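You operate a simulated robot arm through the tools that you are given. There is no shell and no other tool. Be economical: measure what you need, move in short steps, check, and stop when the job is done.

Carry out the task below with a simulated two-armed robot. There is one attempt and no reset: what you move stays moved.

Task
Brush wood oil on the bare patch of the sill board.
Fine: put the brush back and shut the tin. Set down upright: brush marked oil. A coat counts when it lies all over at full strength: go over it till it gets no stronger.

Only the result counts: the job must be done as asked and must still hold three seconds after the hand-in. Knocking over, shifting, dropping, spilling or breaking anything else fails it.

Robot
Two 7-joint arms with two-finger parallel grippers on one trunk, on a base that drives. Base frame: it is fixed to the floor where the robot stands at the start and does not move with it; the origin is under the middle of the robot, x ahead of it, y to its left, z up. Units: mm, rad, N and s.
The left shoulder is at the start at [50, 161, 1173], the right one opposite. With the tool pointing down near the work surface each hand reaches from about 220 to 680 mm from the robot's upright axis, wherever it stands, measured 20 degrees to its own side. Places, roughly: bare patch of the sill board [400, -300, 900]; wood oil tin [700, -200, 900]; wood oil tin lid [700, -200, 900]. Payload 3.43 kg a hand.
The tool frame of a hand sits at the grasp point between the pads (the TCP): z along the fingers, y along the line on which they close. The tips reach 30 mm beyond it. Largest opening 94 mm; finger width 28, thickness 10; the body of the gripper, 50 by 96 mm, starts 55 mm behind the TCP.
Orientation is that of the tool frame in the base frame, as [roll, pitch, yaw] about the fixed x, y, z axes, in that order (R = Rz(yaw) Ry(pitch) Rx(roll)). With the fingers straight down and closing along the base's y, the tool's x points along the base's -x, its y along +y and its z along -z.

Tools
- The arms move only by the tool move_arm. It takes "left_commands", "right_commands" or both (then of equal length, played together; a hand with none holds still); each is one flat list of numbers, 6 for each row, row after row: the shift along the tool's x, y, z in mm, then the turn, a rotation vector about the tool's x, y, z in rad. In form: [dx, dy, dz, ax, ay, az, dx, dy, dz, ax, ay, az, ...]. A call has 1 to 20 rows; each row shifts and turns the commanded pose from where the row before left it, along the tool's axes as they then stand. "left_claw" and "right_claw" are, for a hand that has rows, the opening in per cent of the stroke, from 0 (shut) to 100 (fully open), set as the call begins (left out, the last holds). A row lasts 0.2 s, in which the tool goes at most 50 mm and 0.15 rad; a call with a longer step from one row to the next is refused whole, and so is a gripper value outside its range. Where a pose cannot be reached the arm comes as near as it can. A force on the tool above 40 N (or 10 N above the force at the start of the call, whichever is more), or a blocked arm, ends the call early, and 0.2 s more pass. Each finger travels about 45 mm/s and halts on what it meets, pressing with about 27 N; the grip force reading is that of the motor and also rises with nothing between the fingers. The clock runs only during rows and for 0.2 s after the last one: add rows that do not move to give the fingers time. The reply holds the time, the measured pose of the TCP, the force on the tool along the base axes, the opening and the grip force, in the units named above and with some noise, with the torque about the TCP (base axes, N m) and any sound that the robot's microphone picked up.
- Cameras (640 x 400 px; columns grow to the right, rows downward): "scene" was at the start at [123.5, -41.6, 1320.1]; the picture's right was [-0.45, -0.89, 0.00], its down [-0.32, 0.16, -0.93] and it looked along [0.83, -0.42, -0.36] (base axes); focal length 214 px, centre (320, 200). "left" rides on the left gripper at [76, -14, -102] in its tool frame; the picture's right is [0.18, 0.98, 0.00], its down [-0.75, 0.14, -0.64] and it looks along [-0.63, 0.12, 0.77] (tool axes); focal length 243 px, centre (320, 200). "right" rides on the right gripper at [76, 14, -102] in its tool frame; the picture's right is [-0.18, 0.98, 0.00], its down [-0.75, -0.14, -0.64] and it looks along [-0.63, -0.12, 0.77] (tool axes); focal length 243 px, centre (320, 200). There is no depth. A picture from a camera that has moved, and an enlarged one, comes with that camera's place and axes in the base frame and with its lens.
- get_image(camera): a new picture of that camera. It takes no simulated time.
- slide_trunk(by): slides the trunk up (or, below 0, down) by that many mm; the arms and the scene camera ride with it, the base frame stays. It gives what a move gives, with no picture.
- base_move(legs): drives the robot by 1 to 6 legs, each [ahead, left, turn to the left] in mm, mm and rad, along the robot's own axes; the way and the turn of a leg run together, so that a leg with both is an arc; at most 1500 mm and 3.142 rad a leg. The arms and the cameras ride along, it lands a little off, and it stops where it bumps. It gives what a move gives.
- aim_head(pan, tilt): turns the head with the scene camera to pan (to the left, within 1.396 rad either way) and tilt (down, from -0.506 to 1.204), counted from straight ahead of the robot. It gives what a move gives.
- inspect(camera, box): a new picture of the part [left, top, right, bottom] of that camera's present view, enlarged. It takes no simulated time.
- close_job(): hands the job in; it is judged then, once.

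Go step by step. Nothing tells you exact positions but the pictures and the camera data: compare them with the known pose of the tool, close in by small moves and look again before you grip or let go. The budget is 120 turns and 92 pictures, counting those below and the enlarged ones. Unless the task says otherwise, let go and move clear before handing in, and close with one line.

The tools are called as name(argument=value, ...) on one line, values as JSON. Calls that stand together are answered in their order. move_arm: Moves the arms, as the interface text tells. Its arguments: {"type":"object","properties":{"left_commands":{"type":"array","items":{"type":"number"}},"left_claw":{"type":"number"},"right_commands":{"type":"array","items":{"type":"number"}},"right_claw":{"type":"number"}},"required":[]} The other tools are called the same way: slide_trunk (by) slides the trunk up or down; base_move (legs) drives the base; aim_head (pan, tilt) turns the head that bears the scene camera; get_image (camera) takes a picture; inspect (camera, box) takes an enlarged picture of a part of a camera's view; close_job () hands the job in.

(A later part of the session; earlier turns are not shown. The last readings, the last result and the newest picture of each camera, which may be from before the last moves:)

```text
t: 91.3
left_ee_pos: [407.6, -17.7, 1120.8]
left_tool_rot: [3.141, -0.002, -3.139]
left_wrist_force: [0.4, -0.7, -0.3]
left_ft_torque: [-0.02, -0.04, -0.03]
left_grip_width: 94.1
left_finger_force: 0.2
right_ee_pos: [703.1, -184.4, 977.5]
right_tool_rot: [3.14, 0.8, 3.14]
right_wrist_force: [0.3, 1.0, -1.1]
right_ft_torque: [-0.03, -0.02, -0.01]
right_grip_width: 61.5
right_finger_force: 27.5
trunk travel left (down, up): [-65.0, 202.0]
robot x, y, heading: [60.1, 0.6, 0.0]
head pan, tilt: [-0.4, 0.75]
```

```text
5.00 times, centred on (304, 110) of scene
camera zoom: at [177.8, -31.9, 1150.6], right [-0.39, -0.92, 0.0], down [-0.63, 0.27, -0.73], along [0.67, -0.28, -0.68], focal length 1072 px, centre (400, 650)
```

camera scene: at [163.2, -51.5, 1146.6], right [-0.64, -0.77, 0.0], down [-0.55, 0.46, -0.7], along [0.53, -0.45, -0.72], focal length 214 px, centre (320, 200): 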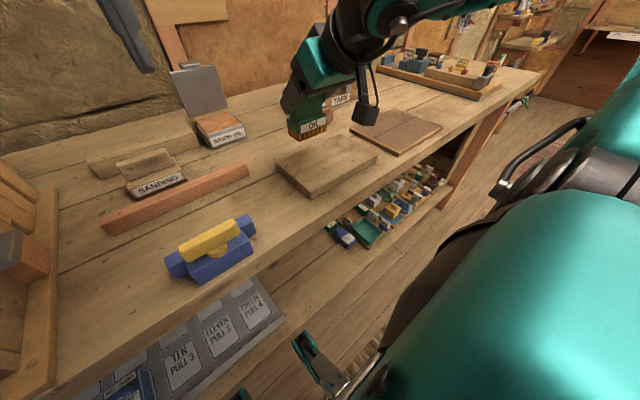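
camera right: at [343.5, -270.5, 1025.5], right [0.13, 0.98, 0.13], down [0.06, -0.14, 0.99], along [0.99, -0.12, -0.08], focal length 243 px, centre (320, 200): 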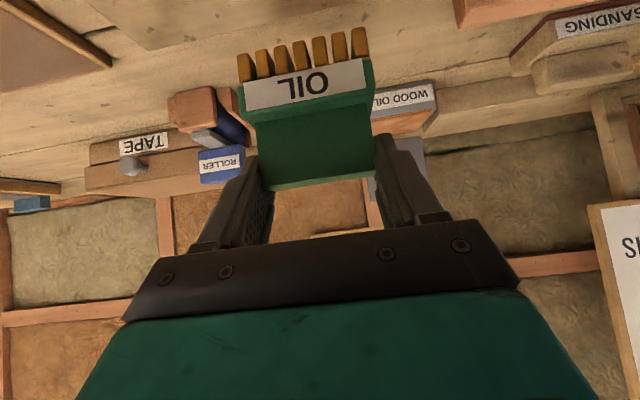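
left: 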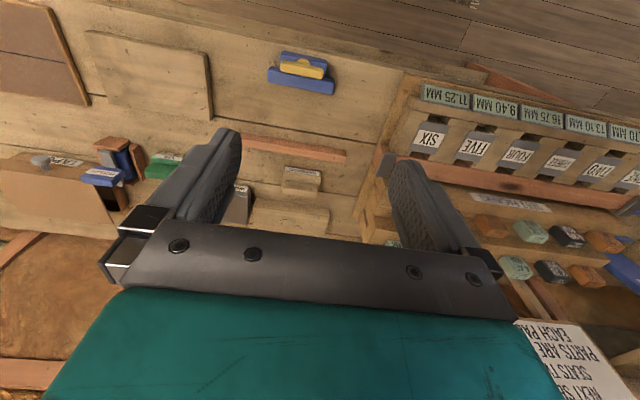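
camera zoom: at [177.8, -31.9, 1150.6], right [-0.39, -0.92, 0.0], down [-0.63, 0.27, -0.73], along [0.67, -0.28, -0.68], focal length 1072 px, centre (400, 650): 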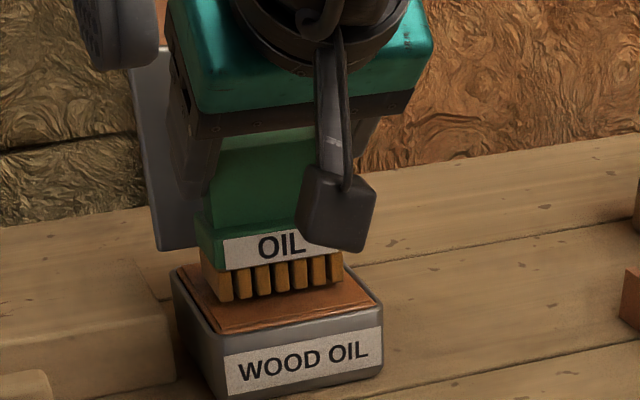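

Not quite touching yet; I'll lower 6 mm more, then lift and go back.

move_arm(right_commands=[2.1, 0, 2.1, 0, 0, 0, 2.1, 0, 2.1, 0, 0, 0, 0, 0, 0, 0, 0, 0, 0, 0, 0, 0, 0, 0])

move_arm(right_commands=[-7.2, 0, -7, 0, 0, 0, -7.2, 0, -7, 0, 0, 0, -7.2, 0, -7, 0, 0, 0, -5, 0, -4.9, 0, 0, 0, 9.1, -7.5, -9.3, 0, 0, 0, 9.1, -7.5, -9.3, 0, 0, 0, 9.1, -7.5, -9.3, 0, 0, 0, 9.1, -7.5, -9.3, 0, 0, 0, 0, 0, 0, 0, 0, 0])

base_move(legs=[[-100, 0, 0]])

aim_head(pan=-0.7, tilt=0.8)

get_image(camera="scene")

```text
t: 92.3
left_ee_pos: [407.5, -18.4, 1120.9]
left_tool_rot: [3.141, 0.0, -3.138]
left_wrist_force: [0.6, -0.3, -0.3]
left_ft_torque: [0.01, 0.01, 0.01]
left_grip_width: 93.9
left_finger_force: 0.1
right_ee_pos: [701.8, -185.2, 973.1]
right_tool_rot: [3.141, 0.802, 3.138]
right_wrist_force: [2.6, -1.3, 8.0]
right_ft_torque: [-0.02, -0.3, -0.04]
right_grip_width: 61.5
right_finger_force: 27.6
trunk travel left (down, up): [-65.0, 202.0]
robot x, y, heading: [61.2, -1.1, 0.004]
head pan, tilt: [-0.4, 0.75]
```

```text
t: 94.3
left_ee_pos: [408.6, -18.1, 1120.8]
left_tool_rot: [3.141, -0.002, -3.136]
left_wrist_force: [0.0, -0.4, -0.2]
left_ft_torque: [0.02, 0.01, -0.03]
left_grip_width: 94.2
left_finger_force: 0.1
right_ee_pos: [650.9, -216.1, 1010.3]
right_tool_rot: [3.139, 0.799, 3.138]
right_wrist_force: [1.0, 0.5, -0.5]
right_ft_torque: [-0.01, 0.0, -0.01]
right_grip_width: 61.4
right_finger_force: 27.0
trunk travel left (down, up): [-65.0, 202.0]
robot x, y, heading: [62.0, -2.8, 0.005]
head pan, tilt: [-0.4, 0.75]
```

```text
t: 95.4
left_ee_pos: [308.6, -18.1, 1120.9]
left_tool_rot: [-3.141, -0.002, -3.139]
left_wrist_force: [-0.3, 0.3, -0.7]
left_ft_torque: [-0.01, 0.0, -0.03]
left_grip_width: 94.1
left_finger_force: 0.0
right_ee_pos: [552.1, -216.8, 1010.3]
right_tool_rot: [-3.142, 0.8, 3.139]
right_wrist_force: [0.1, 0.5, -1.0]
right_ft_torque: [0.01, 0.01, 0.01]
right_grip_width: 61.8
right_finger_force: 26.9
trunk travel left (down, up): [-65.0, 202.0]
robot x, y, heading: [-37.4, -1.3, -0.001]
head pan, tilt: [-0.4, 0.75]
```

```text
t: 96.2
left_ee_pos: [308.6, -19.5, 1120.8]
left_tool_rot: [3.142, -0.001, -3.141]
left_wrist_force: [0.5, 0.0, -0.3]
left_ft_torque: [-0.02, 0.01, -0.02]
left_grip_width: 94.2
left_finger_force: 0.0
right_ee_pos: [551.4, -215.5, 1010.6]
right_tool_rot: [3.138, 0.798, 3.138]
right_wrist_force: [-0.4, 0.2, -0.8]
right_ft_torque: [-0.01, 0.03, -0.01]
right_grip_width: 61.4
right_finger_force: 26.3
trunk travel left (down, up): [-65.0, 202.0]
robot x, y, heading: [-36.5, 0.7, -0.004]
head pan, tilt: [-0.7, 0.799]
```

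```text
36 pictures are left
camera scene: at [63.9, -51.6, 1146.6], right [-0.64, -0.76, 0.0], down [-0.55, 0.46, -0.7], along [0.53, -0.45, -0.72], focal length 214 px, centre (320, 200)
```

scene: 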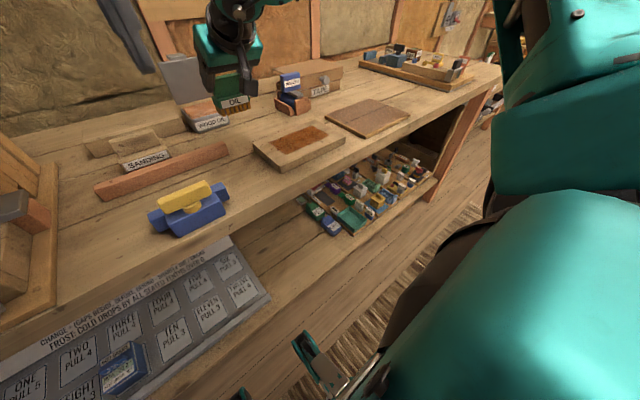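

Now another full set of strokes with the fresh brush, at full press.

move_arm(right_commands=[28.2, -5, -29, 0, 0, 0, 28.2, -5, -29, 0, 0, 0, 14.4, 0, 14, 0, 0, 0, 14.4, 0, 14, 0, 0, 0, 5.4, 0, 5.25, 0, 0, 0, 5.4, 0, 5.25, 0, 0, 0, 2.9, 0, 2.8, 0, 0, 0, 0, -22, 0, 0, 0, 0, 0, -22, 0, 0, 0, 0, 0, -22, 0, 0, 0, 0, 0, -22, 0, 0, 0, 0, 0, -22, 0, 0, 0, 0, 0, -22, 0, 0, 0, 0, 0, -22, 0, 0, 0, 0, 10.5, 0, -10.75, 0, 0, 0])

move_arm(right_commands=[0, 22, 0, 0, 0, 0, 0, 22, 0, 0, 0, 0, 0, 22, 0, 0, 0, 0, 0, 22, 0, 0, 0, 0, 0, 22, 0, 0, 0, 0, 0, 22, 0, 0, 0, 0, 0, 22, 0, 0, 0, 0, 10.5, 0, -10.75, 0, 0, 0, 0, -22, 0, 0, 0, 0, 0, -22, 0, 0, 0, 0, 0, -22, 0, 0, 0, 0, 0, -22, 0, 0, 0, 0, 0, -22, 0, 0, 0, 0, 0, -22, 0, 0, 0, 0, 0, -22, 0, 0, 0, 0, 10.5, 0, -10.75, 0, 0, 0])

move_arm(right_commands=[0, 22, 0, 0, 0, 0, 0, 22, 0, 0, 0, 0, 0, 22, 0, 0, 0, 0, 0, 22, 0, 0, 0, 0, 0, 22, 0, 0, 0, 0, 0, 22, 0, 0, 0, 0, 0, 22, 0, 0, 0, 0, 10.5, 0, -10.75, 0, 0, 0, 0, -22, 0, 0, 0, 0, 0, -22, 0, 0, 0, 0, 0, -22, 0, 0, 0, 0, 0, -22, 0, 0, 0, 0, 0, -22, 0, 0, 0, 0, 0, -22, 0, 0, 0, 0, 0, -22, 0, 0, 0, 0, 9.5, 0, -9.7, 0, 0, 0])

move_arm(right_commands=[0, 22, 0, 0, 0, 0, 0, 22, 0, 0, 0, 0, 0, 22, 0, 0, 0, 0, 0, 22, 0, 0, 0, 0, 0, 22, 0, 0, 0, 0, 0, 22, 0, 0, 0, 0, 0, 22, 0, 0, 0, 0, -7.2, 0, -7, 0, 0, 0, -14.4, 0, -14, 0, 0, 0, -14.4, 0, -14, 0, 0, 0, -28, 2, 28, 0, 0, 0, -28, 2, 28, 0, 0, 0, -28, 2, 28, 0, 0, 0, -27, 2, 27, 0, 0, 0])

inspect(camera="scene", box=[262, 116, 342, 166])

```text
t: 99.4
left_ee_pos: [307.9, -19.5, 1122.2]
left_tool_rot: [-3.141, -0.002, -3.14]
left_wrist_force: [-0.1, -0.7, 0.9]
left_ft_torque: [0.04, 0.02, 0.01]
left_grip_width: 94.0
left_finger_force: 0.0
right_ee_pos: [455.5, -383.1, 953.5]
right_tool_rot: [-3.14, 0.803, 3.14]
right_wrist_force: [4.4, -0.7, 16.0]
right_ft_torque: [0.36, -0.38, -0.06]
right_grip_width: 61.2
right_finger_force: 26.9
trunk travel left (down, up): [-65.0, 202.0]
robot x, y, heading: [-39.5, 0.9, -0.006]
head pan, tilt: [-0.7, 0.799]
```

```text
t: 102.8
left_ee_pos: [307.2, -18.5, 1121.6]
left_tool_rot: [-3.139, -0.001, -3.141]
left_wrist_force: [-0.3, 0.3, 0.3]
left_ft_torque: [0.0, 0.03, 0.01]
left_grip_width: 94.0
left_finger_force: 0.0
right_ee_pos: [426.4, -380.2, 953.5]
right_tool_rot: [-3.14, 0.804, 3.14]
right_wrist_force: [3.1, -1.5, 15.6]
right_ft_torque: [0.37, -0.31, -0.11]
right_grip_width: 61.2
right_finger_force: 26.8
trunk travel left (down, up): [-65.0, 202.0]
robot x, y, heading: [-38.4, 0.1, -0.0]
head pan, tilt: [-0.7, 0.799]
```

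```text
t: 106.2
left_ee_pos: [308.7, -19.1, 1120.4]
left_tool_rot: [3.141, -0.001, -3.139]
left_wrist_force: [-0.4, 0.1, 0.9]
left_ft_torque: [-0.01, -0.03, 0.0]
left_grip_width: 94.0
left_finger_force: 0.1
right_ee_pos: [396.8, -382.0, 952.5]
right_tool_rot: [-3.14, 0.803, 3.139]
right_wrist_force: [4.3, -2.1, 14.3]
right_ft_torque: [0.38, -0.34, -0.09]
right_grip_width: 61.5
right_finger_force: 27.0
trunk travel left (down, up): [-65.0, 202.0]
robot x, y, heading: [-40.4, 4.0, -0.001]
head pan, tilt: [-0.7, 0.799]
```

```text
t: 109.2
left_ee_pos: [308.6, -19.2, 1121.0]
left_tool_rot: [-3.141, -0.002, -3.141]
left_wrist_force: [-0.1, -0.9, 0.5]
left_ft_torque: [-0.04, -0.02, -0.01]
left_grip_width: 93.9
left_finger_force: 0.2
right_ee_pos: [556.9, -218.4, 1003.6]
right_tool_rot: [3.141, 0.798, 3.138]
right_wrist_force: [-0.6, -0.1, -1.5]
right_ft_torque: [-0.01, 0.04, -0.03]
right_grip_width: 61.4
right_finger_force: 27.0
trunk travel left (down, up): [-65.0, 202.0]
robot x, y, heading: [-39.6, 1.4, -0.002]
head pan, tilt: [-0.7, 0.799]
```

```text
8.00 times, centred on (302, 141) of scene
camera zoom: at [64.3, -51.6, 1146.5], right [-0.65, -0.76, 0.0], down [-0.55, 0.46, -0.7], along [0.53, -0.45, -0.72], focal length 1716 px, centre (464, 672)
```

zoom: 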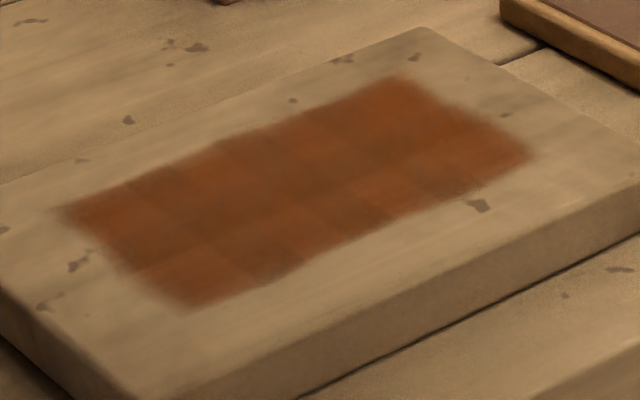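

A few cells still seem slightly lighter, so I'll run another full set of strokes.

move_arm(right_commands=[30.3, -4, -31.2, 0, 0, 0, 30.3, -4, -31.2, 0, 0, 0, 14.4, 0, 14, 0, 0, 0, 14.4, 0, 14, 0, 0, 0, 5.2, 0, 5.1, 0, 0, 0, 5.2, 0, 5.1, 0, 0, 0, 0, -22, 0, 0, 0, 0, 0, -22, 0, 0, 0, 0, 0, -22, 0, 0, 0, 0, 0, -22, 0, 0, 0, 0, 0, -22, 0, 0, 0, 0, 0, -22, 0, 0, 0, 0, 0, -22, 0, 0, 0, 0, 8.5, 0, -8.75, 0, 0, 0])

move_arm(right_commands=[0, 22, 0, 0, 0, 0, 0, 22, 0, 0, 0, 0, 0, 22, 0, 0, 0, 0, 0, 22, 0, 0, 0, 0, 0, 22, 0, 0, 0, 0, 0, 22, 0, 0, 0, 0, 0, 22, 0, 0, 0, 0, 8.5, 0, -8.75, 0, 0, 0, 0, -22, 0, 0, 0, 0, 0, -22, 0, 0, 0, 0, 0, -22, 0, 0, 0, 0, 0, -22, 0, 0, 0, 0, 0, -22, 0, 0, 0, 0, 0, -22, 0, 0, 0, 0, 0, -22, 0, 0, 0, 0, 8.5, 0, -8.75, 0, 0, 0])

move_arm(right_commands=[0, 22, 0, 0, 0, 0, 0, 22, 0, 0, 0, 0, 0, 22, 0, 0, 0, 0, 0, 22, 0, 0, 0, 0, 0, 22, 0, 0, 0, 0, 0, 22, 0, 0, 0, 0, 0, 22, 0, 0, 0, 0, 8.5, 0, -8.75, 0, 0, 0, 0, -22, 0, 0, 0, 0, 0, -22, 0, 0, 0, 0, 0, -22, 0, 0, 0, 0, 0, -22, 0, 0, 0, 0, 0, -22, 0, 0, 0, 0, 0, -22, 0, 0, 0, 0, 0, -22, 0, 0, 0, 0, 8.5, 0, -8.75, 0, 0, 0])

move_arm(right_commands=[0, 22, 0, 0, 0, 0, 0, 22, 0, 0, 0, 0, 0, 22, 0, 0, 0, 0, 0, 22, 0, 0, 0, 0, 0, 22, 0, 0, 0, 0, 0, 22, 0, 0, 0, 0, 0, 22, 0, 0, 0, 0, 8.5, 0, -8.75, 0, 0, 0, 0, -22, 0, 0, 0, 0, 0, -22, 0, 0, 0, 0, 0, -22, 0, 0, 0, 0, 0, -22, 0, 0, 0, 0, 0, -22, 0, 0, 0, 0, 0, -22, 0, 0, 0, 0, 0, -22, 0, 0, 0, 0])

move_arm(right_commands=[0, 22, 0, 0, 0, 0, 0, 22, 0, 0, 0, 0, 0, 22, 0, 0, 0, 0, 0, 22, 0, 0, 0, 0, 0, 22, 0, 0, 0, 0, 0, 22, 0, 0, 0, 0, 0, 22, 0, 0, 0, 0, -7.2, 0, -7, 0, 0, 0, -14.4, 0, -14, 0, 0, 0, -14.4, 0, -14, 0, 0, 0, -28, 1, 28, 0, 0, 0, -28, 1, 28, 0, 0, 0, -28, 1, 28, 0, 0, 0, -27, 1, 27, 0, 0, 0])

inspect(camera="scene", box=[262, 116, 342, 166])

```text
t: 112.2
left_ee_pos: [307.2, -18.0, 1120.1]
left_tool_rot: [-3.139, -0.001, -3.139]
left_wrist_force: [0.2, 0.2, 0.8]
left_ft_torque: [-0.01, -0.02, -0.03]
left_grip_width: 94.2
left_finger_force: 0.0
right_ee_pos: [454.4, -379.7, 952.9]
right_tool_rot: [-3.139, 0.809, -3.141]
right_wrist_force: [7.6, -2.7, 22.9]
right_ft_torque: [0.28, -0.42, -0.03]
right_grip_width: 61.4
right_finger_force: 27.1
trunk travel left (down, up): [-65.0, 202.0]
robot x, y, heading: [-40.4, -1.4, 0.002]
head pan, tilt: [-0.7, 0.799]
```

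```text
t: 115.6
left_ee_pos: [308.8, -19.3, 1121.5]
left_tool_rot: [-3.14, -0.002, -3.14]
left_wrist_force: [0.6, 0.9, -0.4]
left_ft_torque: [-0.01, 0.03, 0.03]
left_grip_width: 94.1
left_finger_force: 0.1
right_ee_pos: [429.5, -380.3, 951.6]
right_tool_rot: [-3.141, 0.807, 3.14]
right_wrist_force: [7.5, -2.1, 20.4]
right_ft_torque: [0.42, -0.53, -0.15]
right_grip_width: 61.4
right_finger_force: 26.7
trunk travel left (down, up): [-65.0, 202.0]
robot x, y, heading: [-38.9, -0.8, -0.002]
head pan, tilt: [-0.7, 0.799]
```

```text
t: 119.0
left_ee_pos: [308.4, -19.7, 1120.5]
left_tool_rot: [-3.141, -0.003, -3.141]
left_wrist_force: [0.1, -0.1, 0.0]
left_ft_torque: [-0.01, -0.03, 0.01]
left_grip_width: 94.0
left_finger_force: 0.0
right_ee_pos: [407.3, -379.5, 951.4]
right_tool_rot: [-3.137, 0.806, 3.139]
right_wrist_force: [7.1, -2.1, 18.2]
right_ft_torque: [0.37, -0.47, -0.17]
right_grip_width: 61.5
right_finger_force: 26.9
trunk travel left (down, up): [-65.0, 202.0]
robot x, y, heading: [-41.1, 3.0, 0.003]
head pan, tilt: [-0.7, 0.799]
```

```text
t: 122.2
left_ee_pos: [309.2, -19.0, 1121.5]
left_tool_rot: [-3.14, -0.002, -3.139]
left_wrist_force: [-0.2, -0.4, -0.3]
left_ft_torque: [0.0, -0.04, 0.0]
left_grip_width: 94.1
left_finger_force: 0.0
right_ee_pos: [392.8, -378.2, 951.1]
right_tool_rot: [3.139, 0.802, 3.139]
right_wrist_force: [-1.2, 4.6, 10.5]
right_ft_torque: [0.38, -0.19, 0.13]
right_grip_width: 61.6
right_finger_force: 26.6
trunk travel left (down, up): [-65.0, 202.0]
robot x, y, heading: [-38.2, 1.1, 0.0]
head pan, tilt: [-0.7, 0.799]
```

```text
t: 125.2
left_ee_pos: [309.4, -20.1, 1120.8]
left_tool_rot: [-3.141, -0.002, -3.141]
left_wrist_force: [0.4, 0.5, -0.2]
left_ft_torque: [0.0, -0.02, 0.0]
left_grip_width: 93.8
left_finger_force: 0.1
right_ee_pos: [553.9, -221.8, 999.5]
right_tool_rot: [3.141, 0.799, 3.138]
right_wrist_force: [-0.6, 1.0, -0.6]
right_ft_torque: [-0.05, 0.03, 0.01]
right_grip_width: 61.3
right_finger_force: 26.7
trunk travel left (down, up): [-65.0, 202.0]
robot x, y, heading: [-40.8, -1.3, -0.003]
head pan, tilt: [-0.7, 0.799]
```

```text
8.00 times, centred on (302, 141) of scene
camera zoom: at [64.3, -51.6, 1146.5], right [-0.65, -0.76, 0.0], down [-0.55, 0.46, -0.7], along [0.53, -0.45, -0.72], focal length 1716 px, centre (464, 672)
```

zoom: 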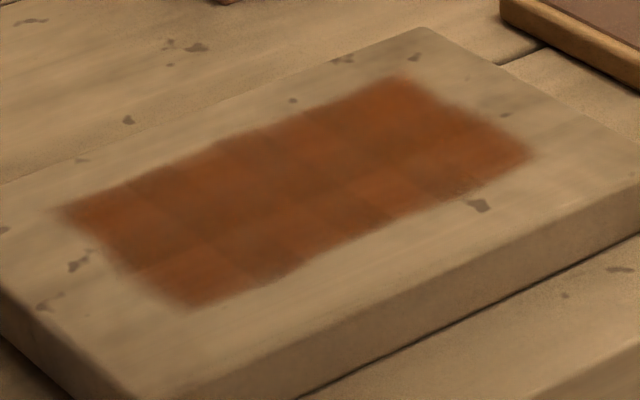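

No change from the previous picture, so the coat is saturated and the remaining tint is in the wood. Now I'll put the brush back where it stood, driving the base ahead first.

base_move(legs=[[98, 0, 0]])

aim_head(pan=-0.4, tilt=0.75)

```text
t: 126.4
left_ee_pos: [405.6, -19.2, 1120.2]
left_tool_rot: [-3.141, -0.002, -3.138]
left_wrist_force: [0.0, -0.1, -0.9]
left_ft_torque: [0.02, 0.01, 0.06]
left_grip_width: 94.1
left_finger_force: 0.1
right_ee_pos: [648.9, -222.1, 999.8]
right_tool_rot: [3.14, 0.798, 3.138]
right_wrist_force: [0.1, -0.4, -0.2]
right_ft_torque: [0.01, 0.03, -0.01]
right_grip_width: 61.1
right_finger_force: 27.3
trunk travel left (down, up): [-65.0, 202.0]
robot x, y, heading: [59.2, -2.3, -0.004]
head pan, tilt: [-0.7, 0.799]
```

```text
t: 127.2
left_ee_pos: [404.6, -19.0, 1122.7]
left_tool_rot: [-3.141, -0.003, -3.138]
left_wrist_force: [0.1, 0.2, -0.2]
left_ft_torque: [0.0, -0.01, 0.0]
left_grip_width: 94.3
left_finger_force: 0.1
right_ee_pos: [648.8, -221.2, 1000.2]
right_tool_rot: [3.14, 0.8, 3.137]
right_wrist_force: [0.6, 0.1, -1.0]
right_ft_torque: [-0.01, 0.01, 0.01]
right_grip_width: 61.4
right_finger_force: 27.0
trunk travel left (down, up): [-65.0, 202.0]
robot x, y, heading: [57.1, -2.7, -0.002]
head pan, tilt: [-0.4, 0.75]
```

move_arm(right_commands=[4.6, -18, -4.7, 0, 0, 0, 4.6, -18, -4.7, 0, 0, 0, 4.6, -18, -4.7, 0, 0, 0, 4.6, -18, -4.7, 0, 0, 0, 4.6, -18, -4.7, 0, 0, 0, 7.2, 0, 7, 0, 0, 0, 7.2, 0, 7, 0, 0, 0, 7.2, 0, 7, 0, 0, 0, 7.2, 0, 7, 0, 0, 0, 4.3, 0, 4.2, 0, 0, 0, 4.3, 0, 4.2, 0, 0, 0, 0, 0, 0, 0, 0, 0])

inspect(camera="scene", box=[292, 70, 420, 150])

```text
t: 129.8
left_ee_pos: [405.2, -19.3, 1120.6]
left_tool_rot: [-3.141, -0.002, -3.138]
left_wrist_force: [-0.5, -0.5, -0.2]
left_ft_torque: [-0.01, -0.01, 0.01]
left_grip_width: 93.9
left_finger_force: 0.0
right_ee_pos: [614.8, -312.0, 947.3]
right_tool_rot: [3.139, 0.798, 3.138]
right_wrist_force: [0.5, 1.5, -1.2]
right_ft_torque: [-0.02, -0.01, -0.01]
right_grip_width: 61.5
right_finger_force: 27.2
trunk travel left (down, up): [-65.0, 202.0]
robot x, y, heading: [58.4, -1.9, -0.003]
head pan, tilt: [-0.4, 0.75]
```

```text
5.00 times, centred on (356, 110) of scene
camera zoom: at [174.8, -32.0, 1150.6], right [-0.39, -0.92, 0.0], down [-0.63, 0.27, -0.73], along [0.67, -0.29, -0.68], focal length 1072 px, centre (140, 650)
```

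zoom: 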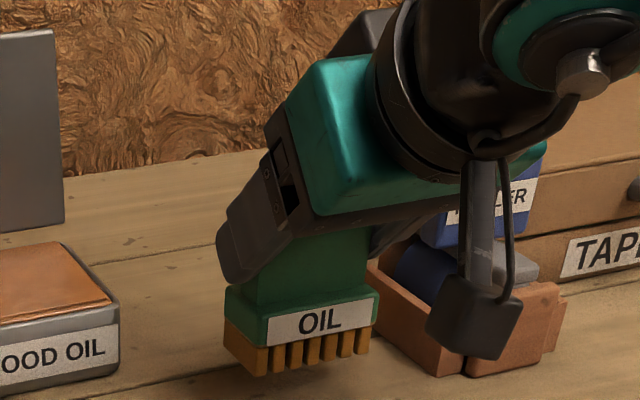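

move_arm(right_commands=[4.3, 0, 4.2, 0, 0, 0, 2.9, 0, 2.8, 0, 0, 0, 1.45, 0, 1.4, 0, 0, 0, 1.45, 0, 1.4, 0, 0, 0, 0, 0, 0, 0, 0, 0])

```text
t: 131.0
left_ee_pos: [405.3, -19.9, 1121.1]
left_tool_rot: [3.141, -0.002, -3.139]
left_wrist_force: [-0.6, 0.0, 0.4]
left_ft_torque: [-0.01, 0.0, -0.02]
left_grip_width: 94.0
left_finger_force: 0.0
right_ee_pos: [616.3, -310.5, 934.9]
right_tool_rot: [3.138, 0.799, 3.138]
right_wrist_force: [-0.4, 1.3, -0.8]
right_ft_torque: [0.0, 0.03, 0.05]
right_grip_width: 61.2
right_finger_force: 27.0
trunk travel left (down, up): [-65.0, 202.0]
robot x, y, heading: [58.8, -0.3, 0.004]
head pan, tilt: [-0.4, 0.75]
```

move_arm(right_commands=[1.45, 0, 1.4, 0, 0, 0, 0.75, 0, 0.7, 0, 0, 0, 0, 0, 0, 0, 0, 0])

inspect(camera="scene", box=[292, 70, 420, 150])

```text
t: 131.8
left_ee_pos: [405.6, -19.2, 1120.7]
left_tool_rot: [-3.141, 0.0, -3.137]
left_wrist_force: [-0.4, -0.1, -0.3]
left_ft_torque: [0.03, -0.01, 0.0]
left_grip_width: 94.0
left_finger_force: 0.0
right_ee_pos: [616.7, -311.7, 931.6]
right_tool_rot: [3.14, 0.8, 3.138]
right_wrist_force: [-1.1, -0.1, -0.1]
right_ft_torque: [0.01, 0.02, 0.03]
right_grip_width: 61.3
right_finger_force: 26.5
trunk travel left (down, up): [-65.0, 202.0]
robot x, y, heading: [58.7, 0.7, 0.003]
head pan, tilt: [-0.4, 0.75]
```

```text
5.00 times, centred on (356, 110) of scene
camera zoom: at [174.8, -32.0, 1150.6], right [-0.39, -0.92, 0.0], down [-0.63, 0.27, -0.73], along [0.67, -0.29, -0.68], focal length 1072 px, centre (140, 650)
```

zoom: 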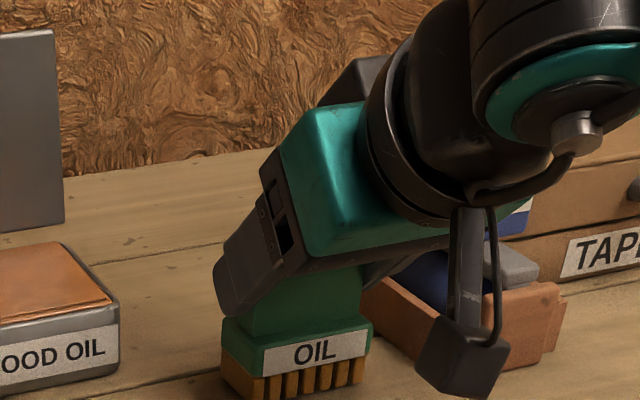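

Nearly down; I'll creep in 1 mm steps until the bench is felt.

move_arm(right_commands=[0.72, 0, 0.7, 0, 0, 0, 0.72, 0, 0.7, 0, 0, 0, 0, 0, 0, 0, 0, 0])

```text
t: 132.6
left_ee_pos: [404.6, -18.7, 1120.7]
left_tool_rot: [3.141, -0.002, -3.138]
left_wrist_force: [0.8, 0.5, 0.2]
left_ft_torque: [-0.01, 0.0, 0.0]
left_grip_width: 94.3
left_finger_force: 0.1
right_ee_pos: [616.9, -312.7, 929.3]
right_tool_rot: [3.14, 0.8, 3.139]
right_wrist_force: [0.1, -0.6, -1.2]
right_ft_torque: [0.0, 0.06, 0.02]
right_grip_width: 61.5
right_finger_force: 26.8
trunk travel left (down, up): [-65.0, 202.0]
robot x, y, heading: [56.7, -1.7, 0.001]
head pan, tilt: [-0.4, 0.75]
```

move_arm(right_commands=[0.72, 0, 0.7, 0, 0, 0, 0.72, 0, 0.7, 0, 0, 0, 0, 0, 0, 0, 0, 0])

inspect(camera="scene", box=[328, 130, 376, 160])

```text
t: 133.4
left_ee_pos: [405.6, -18.9, 1121.5]
left_tool_rot: [-3.141, -0.001, -3.138]
left_wrist_force: [-0.5, 0.3, 0.2]
left_ft_torque: [0.0, -0.01, -0.02]
left_grip_width: 94.2
left_finger_force: 0.1
right_ee_pos: [614.9, -311.1, 929.2]
right_tool_rot: [3.14, 0.803, 3.139]
right_wrist_force: [4.3, -0.6, 5.5]
right_ft_torque: [0.07, -0.29, -0.04]
right_grip_width: 61.8
right_finger_force: 27.2
trunk travel left (down, up): [-65.0, 202.0]
robot x, y, heading: [60.5, -0.5, -0.002]
head pan, tilt: [-0.4, 0.75]
```

```text
13.33 times, centred on (352, 145) of scene
camera zoom: at [174.5, -31.7, 1150.8], right [-0.39, -0.92, 0.0], down [-0.63, 0.27, -0.73], along [0.67, -0.29, -0.68], focal length 2860 px, centre (-107, 933)
```

zoom: 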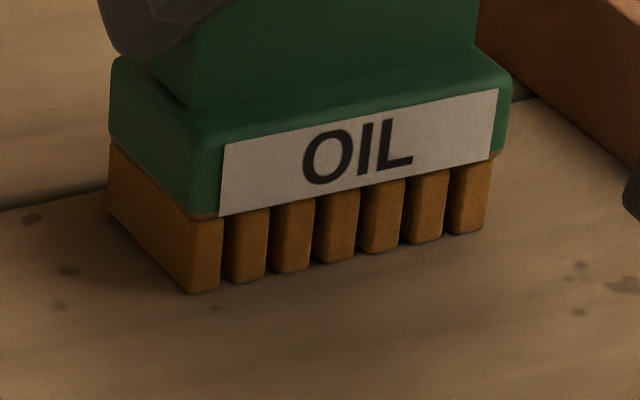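

The brush stands on the bench with 5 N. I'll open and withdraw upward along the fingers.

move_arm(right_commands=[0, 0, 0, 0, 0, 0, 0, 0, 0, 0, 0, 0, 0, 0, 0, 0, 0, 0, 0, 0, 0, 0, 0, 0], right_claw=82)

move_arm(right_commands=[-3.6, 0, -10, 0, 0, 0, -5, 0, -20, 0, 0, 0, -15, 0, -20, 0, 0, 0, -25, 0, -25, 0, 0, 0, -25, 0, -25, 0, 0, 0])

inspect(camera="scene", box=[262, 70, 390, 150])

```text
t: 134.4
left_ee_pos: [405.3, -18.8, 1119.9]
left_tool_rot: [3.141, -0.002, -3.139]
left_wrist_force: [0.0, 0.0, -0.1]
left_ft_torque: [-0.02, 0.01, 0.0]
left_grip_width: 94.0
left_finger_force: 0.0
right_ee_pos: [614.4, -313.2, 926.9]
right_tool_rot: [3.14, 0.798, 3.139]
right_wrist_force: [-0.1, -0.1, -0.6]
right_ft_torque: [0.01, 0.04, 0.0]
right_grip_width: 77.0
right_finger_force: 0.0
trunk travel left (down, up): [-65.0, 202.0]
robot x, y, heading: [58.1, -1.6, -0.005]
head pan, tilt: [-0.4, 0.75]
```

```text
t: 135.6
left_ee_pos: [404.2, -19.3, 1120.8]
left_tool_rot: [-3.141, -0.002, -3.14]
left_wrist_force: [0.5, 0.0, 0.1]
left_ft_torque: [0.04, -0.03, -0.01]
left_grip_width: 94.1
left_finger_force: 0.0
right_ee_pos: [596.2, -312.1, 1048.7]
right_tool_rot: [3.141, 0.798, 3.137]
right_wrist_force: [-0.8, -0.6, 0.2]
right_ft_torque: [-0.01, 0.01, 0.04]
right_grip_width: 77.1
right_finger_force: 0.0
trunk travel left (down, up): [-65.0, 202.0]
robot x, y, heading: [57.8, 2.1, 0.001]
head pan, tilt: [-0.4, 0.75]
```

```text
5.00 times, centred on (326, 110) of scene
camera zoom: at [174.6, -31.9, 1150.6], right [-0.39, -0.92, 0.0], down [-0.63, 0.27, -0.73], along [0.67, -0.29, -0.68], focal length 1072 px, centre (290, 650)
```

zoom: 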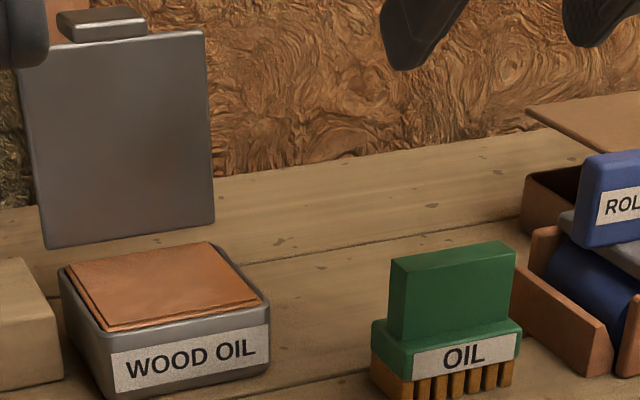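

The brush stands upright in its place. Now I'll shut the lid: raise the trunk a little and bring closed fingers over the lid's top edge to drag it forward.

slide_trunk(by=40)

move_arm(right_commands=[0, 31.5, 0, 0, 0, 0, 0, 31.5, 0, 0, 0, 0, 0, 31.5, 0, 0, 0, 0, 0, 31.5, 0, 0, 0, 0, 0, 0, 0, 0, -0.1, 0, 0, 0, 0, 0, -0.1, 0, 0, 0, 0, 0, -0.1, 0, 0, 0, 0, 0, -0.1, 0, -12.1, 0, 31.2, 0, 0, 0, -12.1, 0, 31.2, 0, 0, 0, -12.1, 0, 31.2, 0, 0, 0, -12.1, 0, 31.2, 0, 0, 0, -12.1, 0, 31.2, 0, 0, 0, 0, 0, 0, 0, 0, 0], right_claw=0)

get_image(camera="scene")

get_image(camera="right")

```text
t: 136.4
left_ee_pos: [405.3, -18.7, 1161.1]
left_tool_rot: [-3.141, -0.002, -3.138]
left_wrist_force: [-0.1, -0.4, -0.1]
left_ft_torque: [0.0, 0.02, 0.0]
left_grip_width: 94.2
left_finger_force: 0.0
right_ee_pos: [594.8, -312.2, 1089.4]
right_tool_rot: [3.14, 0.797, 3.138]
right_wrist_force: [0.2, 0.0, -0.6]
right_ft_torque: [0.05, -0.02, 0.04]
right_grip_width: 77.1
right_finger_force: 0.0
trunk travel left (down, up): [-105.0, 162.0]
robot x, y, heading: [58.9, -0.6, -0.004]
head pan, tilt: [-0.4, 0.75]
```

```text
t: 139.4
left_ee_pos: [406.7, -18.9, 1161.1]
left_tool_rot: [3.141, -0.002, -3.139]
left_wrist_force: [0.4, -0.3, 0.5]
left_ft_torque: [-0.03, 0.03, 0.0]
left_grip_width: 94.1
left_finger_force: 0.0
right_ee_pos: [756.2, -188.7, 1090.1]
right_tool_rot: [3.139, 1.198, 3.136]
right_wrist_force: [-0.8, 0.5, -0.7]
right_ft_torque: [-0.03, 0.0, 0.0]
right_grip_width: 0.0
right_finger_force: 27.0
right hand out of reach, approached as far as the arm can: row 13
trunk travel left (down, up): [-105.0, 162.0]
robot x, y, heading: [58.5, -2.1, -0.0]
head pan, tilt: [-0.4, 0.75]
```

```text
29 pictures are left
camera scene: at [174.8, -31.9, 1190.6], right [-0.39, -0.92, 0.0], down [-0.63, 0.27, -0.73], along [0.67, -0.29, -0.68], focal length 214 px, centre (320, 200)
```

scene: 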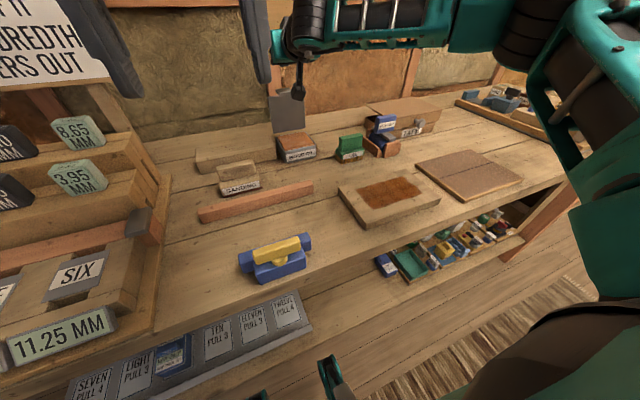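

```text
28 pictures are left
camera right: at [633.5, -176.3, 1056.6], right [0.07, 0.98, 0.17], down [-0.32, -0.14, 0.94], along [0.94, -0.12, 0.31], focal length 243 px, centre (320, 200)
```

right: 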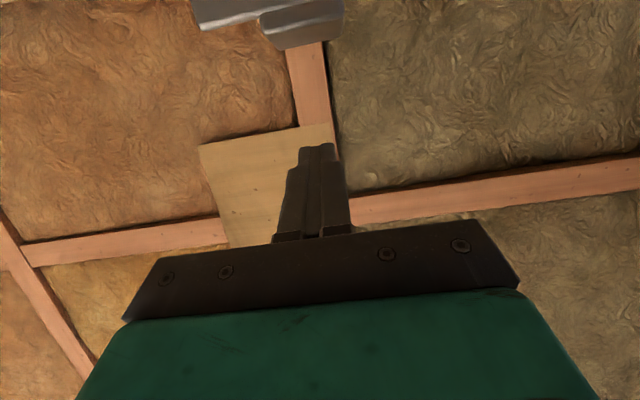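

The tab lies on top of the lid edge at z≈1008–1021, y≈−188, just within reach. I'll straddle it with open fingers, lowering from above.

move_arm(right_commands=[0, 0, 0, 0, 0, 0, 0, 0, 0, 0, 0, 0, 13, 0.3, 5.1, 0, 0, 0, 13, 0.3, 5.1, 0, 0, 0, 13, 0.3, 5.1, 0, 0, 0, 10, 0.3, 3.9, 0, 0, 0, 0, 0, 0, 0, 0, 0], right_claw=62)

get_image(camera="right")

inspect(camera="scene", box=[240, 60, 368, 140])

```text
t: 141.0
left_ee_pos: [403.6, -20.2, 1160.6]
left_tool_rot: [-3.141, -0.001, -3.136]
left_wrist_force: [-0.3, 0.0, 0.0]
left_ft_torque: [-0.02, 0.01, -0.04]
left_grip_width: 94.0
left_finger_force: 0.0
right_ee_pos: [750.5, -194.2, 1038.5]
right_tool_rot: [3.137, 1.202, 3.136]
right_wrist_force: [0.2, -0.9, 2.9]
right_ft_torque: [0.04, -0.05, -0.06]
right_grip_width: 58.1
right_finger_force: 0.1
right hand out of reach, approached as far as the arm can: row 5
trunk travel left (down, up): [-105.0, 162.0]
robot x, y, heading: [58.6, -0.4, -0.001]
head pan, tilt: [-0.4, 0.75]
```

```text
27 pictures are left
camera right: at [627.0, -180.8, 1004.8], right [0.07, 0.98, 0.17], down [-0.33, -0.14, 0.93], along [0.94, -0.12, 0.31], focal length 243 px, centre (320, 200)
```

right: 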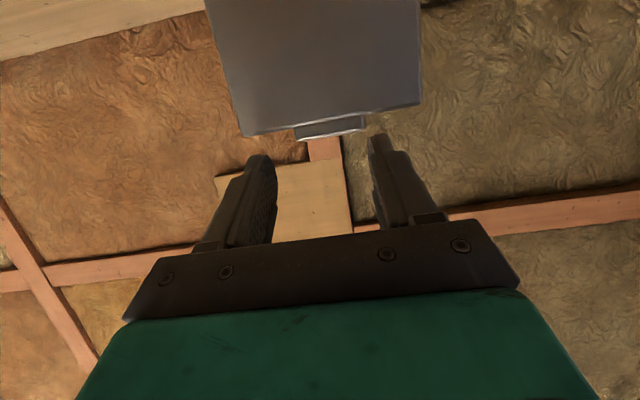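

```text
5.00 times, centred on (304, 100) of scene
camera zoom: at [174.5, -31.9, 1190.7], right [-0.39, -0.92, 0.0], down [-0.63, 0.27, -0.73], along [0.67, -0.29, -0.68], focal length 1072 px, centre (400, 700)
```

zoom: 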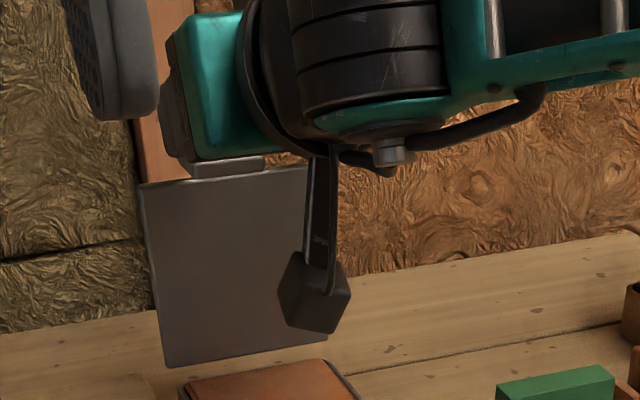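

The tab tops out near z≈1012, and the hand is 8 mm off in y and a little high. I'll correct y and lower with the trunk.

move_arm(right_commands=[0, 4, 0, 0, 0, 0, 0, 4, 0, 0, 0, 0, 0, 0, 0, 0, 0, 0])

slide_trunk(by=-9)

inspect(camera="right", box=[200, 80, 440, 230])

```text
t: 141.8
left_ee_pos: [405.2, -18.6, 1161.7]
left_tool_rot: [3.142, -0.001, -3.139]
left_wrist_force: [0.0, 0.4, -0.5]
left_ft_torque: [-0.03, -0.02, -0.02]
left_grip_width: 93.7
left_finger_force: 0.1
right_ee_pos: [745.9, -189.6, 1037.8]
right_tool_rot: [3.139, 1.199, 3.135]
right_wrist_force: [-0.2, 0.3, -1.0]
right_ft_torque: [-0.02, -0.03, 0.01]
right_grip_width: 58.3
right_finger_force: 0.0
right hand out of reach, approached as far as the arm can: row 1
trunk travel left (down, up): [-105.0, 162.0]
robot x, y, heading: [58.2, -1.8, 0.003]
head pan, tilt: [-0.4, 0.75]
```

```text
t: 142.4
left_ee_pos: [404.0, -20.1, 1152.4]
left_tool_rot: [-3.141, -0.003, -3.139]
left_wrist_force: [-0.8, -0.1, 0.7]
left_ft_torque: [0.01, 0.0, 0.0]
left_grip_width: 93.9
left_finger_force: 0.0
right_ee_pos: [747.2, -189.0, 1030.2]
right_tool_rot: [3.137, 1.2, 3.137]
right_wrist_force: [0.7, 0.0, 3.6]
right_ft_torque: [-0.1, -0.12, 0.02]
right_grip_width: 58.5
right_finger_force: 0.2
trunk travel left (down, up): [-96.0, 171.0]
robot x, y, heading: [57.6, -1.3, -0.0]
head pan, tilt: [-0.4, 0.75]
```

```text
2.67 times, centred on (320, 155) of right
camera zoom: at [623.5, -176.3, 996.8], right [0.07, 0.98, 0.17], down [-0.33, -0.14, 0.93], along [0.94, -0.12, 0.31], focal length 647 px, centre (320, 320)
```

zoom: 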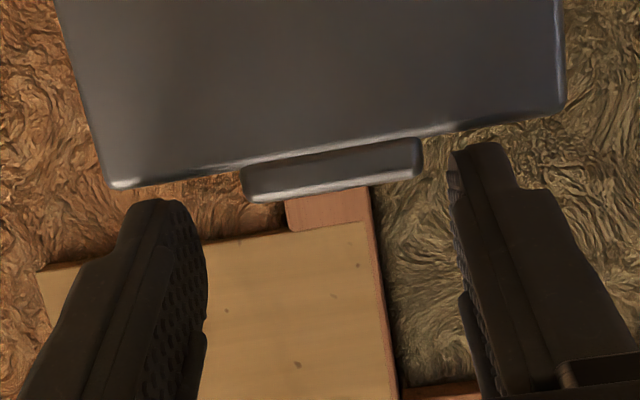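

move_arm(right_commands=[0, 0, 0, 0, 0, 0, 0, 0, 0, 0, 0, 0, 0, 0, 0, 0, 0, 0, 0, 0, 0, 0, 0, 0], right_claw=30)

inspect(camera="right", box=[200, 80, 440, 230])

```text
t: 143.4
left_ee_pos: [405.2, -18.0, 1152.0]
left_tool_rot: [-3.14, -0.001, -3.139]
left_wrist_force: [0.3, -0.6, -0.6]
left_ft_torque: [-0.02, 0.01, 0.01]
left_grip_width: 93.8
left_finger_force: 0.1
right_ee_pos: [744.9, -185.5, 1029.1]
right_tool_rot: [3.14, 1.199, -3.14]
right_wrist_force: [1.1, 14.9, 3.4]
right_ft_torque: [0.6, -0.17, 0.47]
right_grip_width: 39.5
right_finger_force: 44.6
trunk travel left (down, up): [-96.0, 171.0]
robot x, y, heading: [55.7, -2.4, 0.004]
head pan, tilt: [-0.4, 0.75]
```

```text
2.67 times, centred on (320, 155) of right
camera zoom: at [622.8, -172.8, 996.7], right [0.06, 0.98, 0.17], down [-0.32, -0.14, 0.93], along [0.94, -0.11, 0.31], focal length 647 px, centre (320, 320)
```

zoom: 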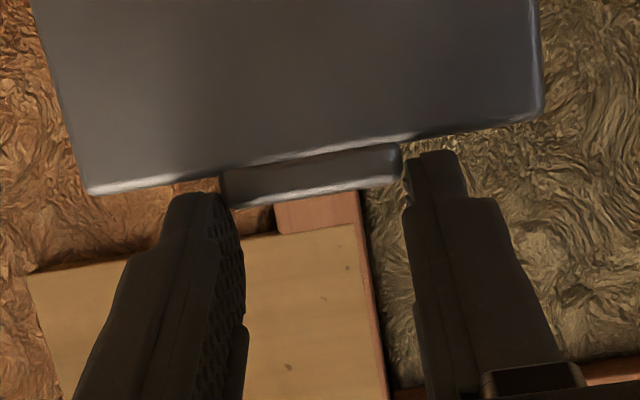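

The tab is pinched at 39 mm. I'll pull it toward the robot along the arc.

move_arm(right_commands=[2.7, 2, -7, 0, 0, 0, 2.7, 1.5, -7, 0, 0, 0, 3.2, 0, -6.8, 0, 0, 0, 3.7, 0, -6.6, 0, 0, 0, 5, 0, -6.2, 0, 0, 0, 6, 0, -5.8, 0, 0, 0, 0, 0, 0, 0, 0, 0])

inspect(camera="right", box=[160, 0, 480, 200])

inspect(camera="scene", box=[240, 60, 368, 140])

```text
t: 145.0
left_ee_pos: [405.8, -17.7, 1150.7]
left_tool_rot: [-3.14, -0.001, -3.138]
left_wrist_force: [-0.1, 0.8, -0.1]
left_ft_torque: [0.0, 0.0, -0.03]
left_grip_width: 94.1
left_finger_force: 0.1
right_ee_pos: [700.0, -185.0, 1023.2]
right_tool_rot: [3.141, 1.201, 3.137]
right_wrist_force: [9.4, 12.4, 6.2]
right_ft_torque: [0.17, -1.54, 0.18]
right_grip_width: 39.7
right_finger_force: 44.7
trunk travel left (down, up): [-96.0, 171.0]
robot x, y, heading: [56.7, -1.9, -0.005]
head pan, tilt: [-0.4, 0.75]
```

```text
2.00 times, centred on (320, 100) of right
camera zoom: at [578.4, -171.7, 989.5], right [0.07, 0.98, 0.17], down [-0.33, -0.14, 0.93], along [0.94, -0.12, 0.31], focal length 485 px, centre (320, 400)
```

zoom: 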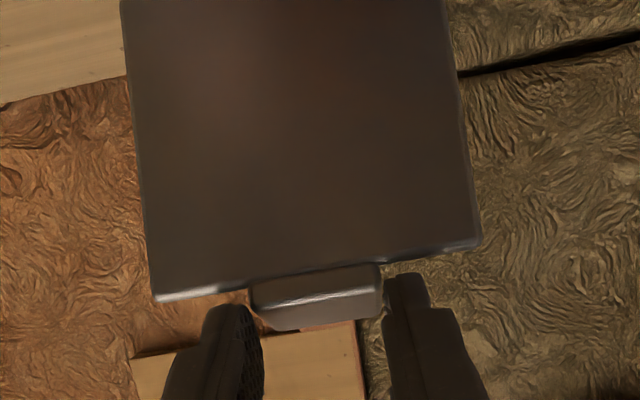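

```text
5.00 times, centred on (304, 100) of scene
camera zoom: at [175.1, -30.5, 1181.7], right [-0.39, -0.92, 0.0], down [-0.63, 0.26, -0.73], along [0.67, -0.29, -0.68], focal length 1072 px, centre (400, 700)
```

zoom: 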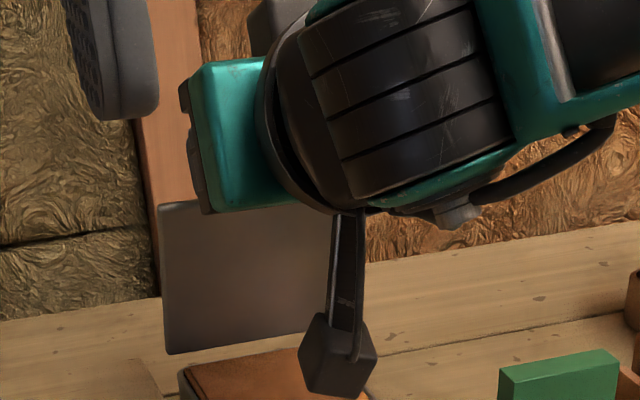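

The lid follows to about 69°. I'll continue the arc down to about 40°.

move_arm(right_commands=[4.5, 2, -4.3, 0, 0, 0, 4.5, 1, -4.3, 0, 0, 0, 5, 0, -3.8, 0, 0, 0, 5, 0, -3.8, 0, 0, 0, 5.5, 0, -3.1, 0, 0, 0, 5.5, 0, -3.1, 0, 0, 0, 5.7, 0, -2.4, 0, 0, 0, 5.7, 0, -2.4, 0, 0, 0, 0, 0, 0, 0, 0, 0])

inspect(camera="right", box=[160, 0, 480, 200])

```text
t: 147.0
left_ee_pos: [405.8, -20.1, 1152.4]
left_tool_rot: [-3.14, -0.001, -3.14]
left_wrist_force: [-0.1, 0.4, -0.4]
left_ft_torque: [0.0, 0.04, 0.03]
left_grip_width: 94.1
left_finger_force: 0.0
right_ee_pos: [661.1, -185.7, 994.9]
right_tool_rot: [3.137, 1.205, 3.13]
right_wrist_force: [3.5, -11.7, 14.1]
right_ft_torque: [-0.36, -1.62, -0.04]
right_grip_width: 39.1
right_finger_force: 45.4
trunk travel left (down, up): [-96.0, 171.0]
robot x, y, heading: [55.3, -0.8, -0.001]
head pan, tilt: [-0.4, 0.75]
```

```text
2.00 times, centred on (320, 100) of right
camera zoom: at [538.1, -170.9, 960.5], right [0.07, 0.98, 0.17], down [-0.33, -0.14, 0.93], along [0.94, -0.13, 0.31], focal length 485 px, centre (320, 400)
```

zoom: 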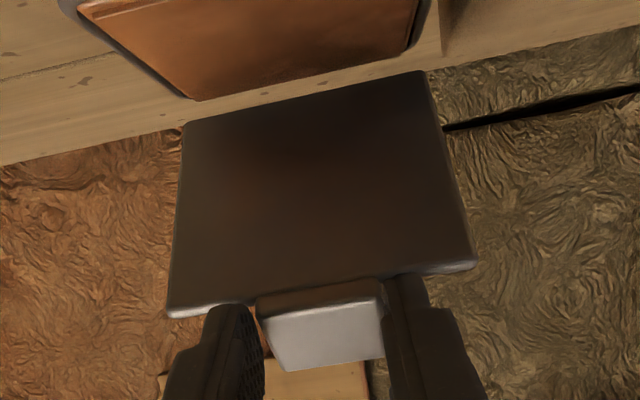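

About 42° now. I'll continue down the arc.

move_arm(right_commands=[6.2, -2, -1.7, 0, 0, 0, 6.2, -0.5, -1.7, 0, 0, 0, 6.2, 0, -0.9, 0, 0, 0, 6.2, 0, -0.9, 0, 0, 0, 6.2, 0, -0.15, 0, 0, 0, 6.2, 0, -0.15, 0, 0, 0, 0, 0, 0, 0, 0, 0])

inspect(camera="right", box=[160, 0, 480, 200])

inspect(camera="scene", box=[240, 60, 400, 160])

```text
t: 148.6
left_ee_pos: [402.2, -19.6, 1152.4]
left_tool_rot: [3.141, 0.0, -3.139]
left_wrist_force: [-0.8, -1.1, 0.3]
left_ft_torque: [0.03, 0.01, -0.05]
left_grip_width: 93.8
left_finger_force: 0.0
right_ee_pos: [640.7, -184.6, 962.9]
right_tool_rot: [3.136, 1.203, 3.133]
right_wrist_force: [-4.0, -1.9, 15.0]
right_ft_torque: [0.03, -1.56, -0.04]
right_grip_width: 39.4
right_finger_force: 45.1
trunk travel left (down, up): [-96.0, 171.0]
robot x, y, heading: [57.3, 2.9, -0.001]
head pan, tilt: [-0.4, 0.75]
```

```text
2.00 times, centred on (320, 100) of right
camera zoom: at [518.1, -171.7, 928.4], right [0.07, 0.98, 0.17], down [-0.33, -0.14, 0.93], along [0.94, -0.12, 0.31], focal length 485 px, centre (320, 400)
```

zoom: 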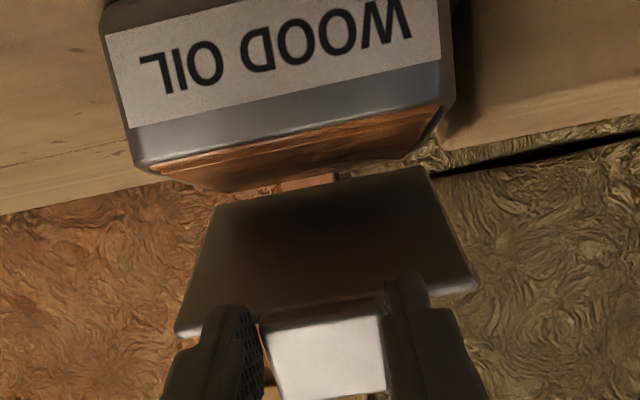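

```text
4.00 times, centred on (320, 110) of scene
camera zoom: at [172.9, -31.8, 1181.9], right [-0.39, -0.92, 0.0], down [-0.63, 0.27, -0.73], along [0.67, -0.29, -0.68], focal length 858 px, centre (320, 560)
```

zoom: 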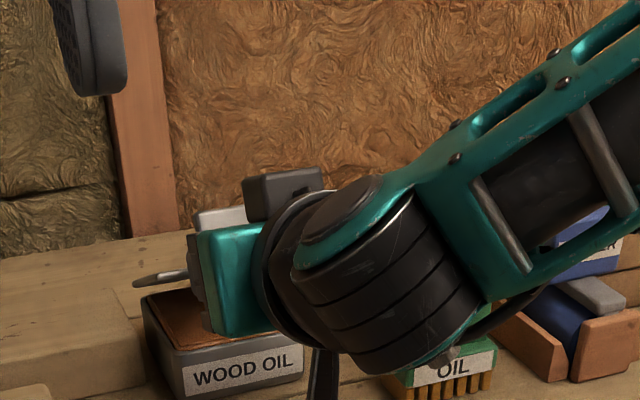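

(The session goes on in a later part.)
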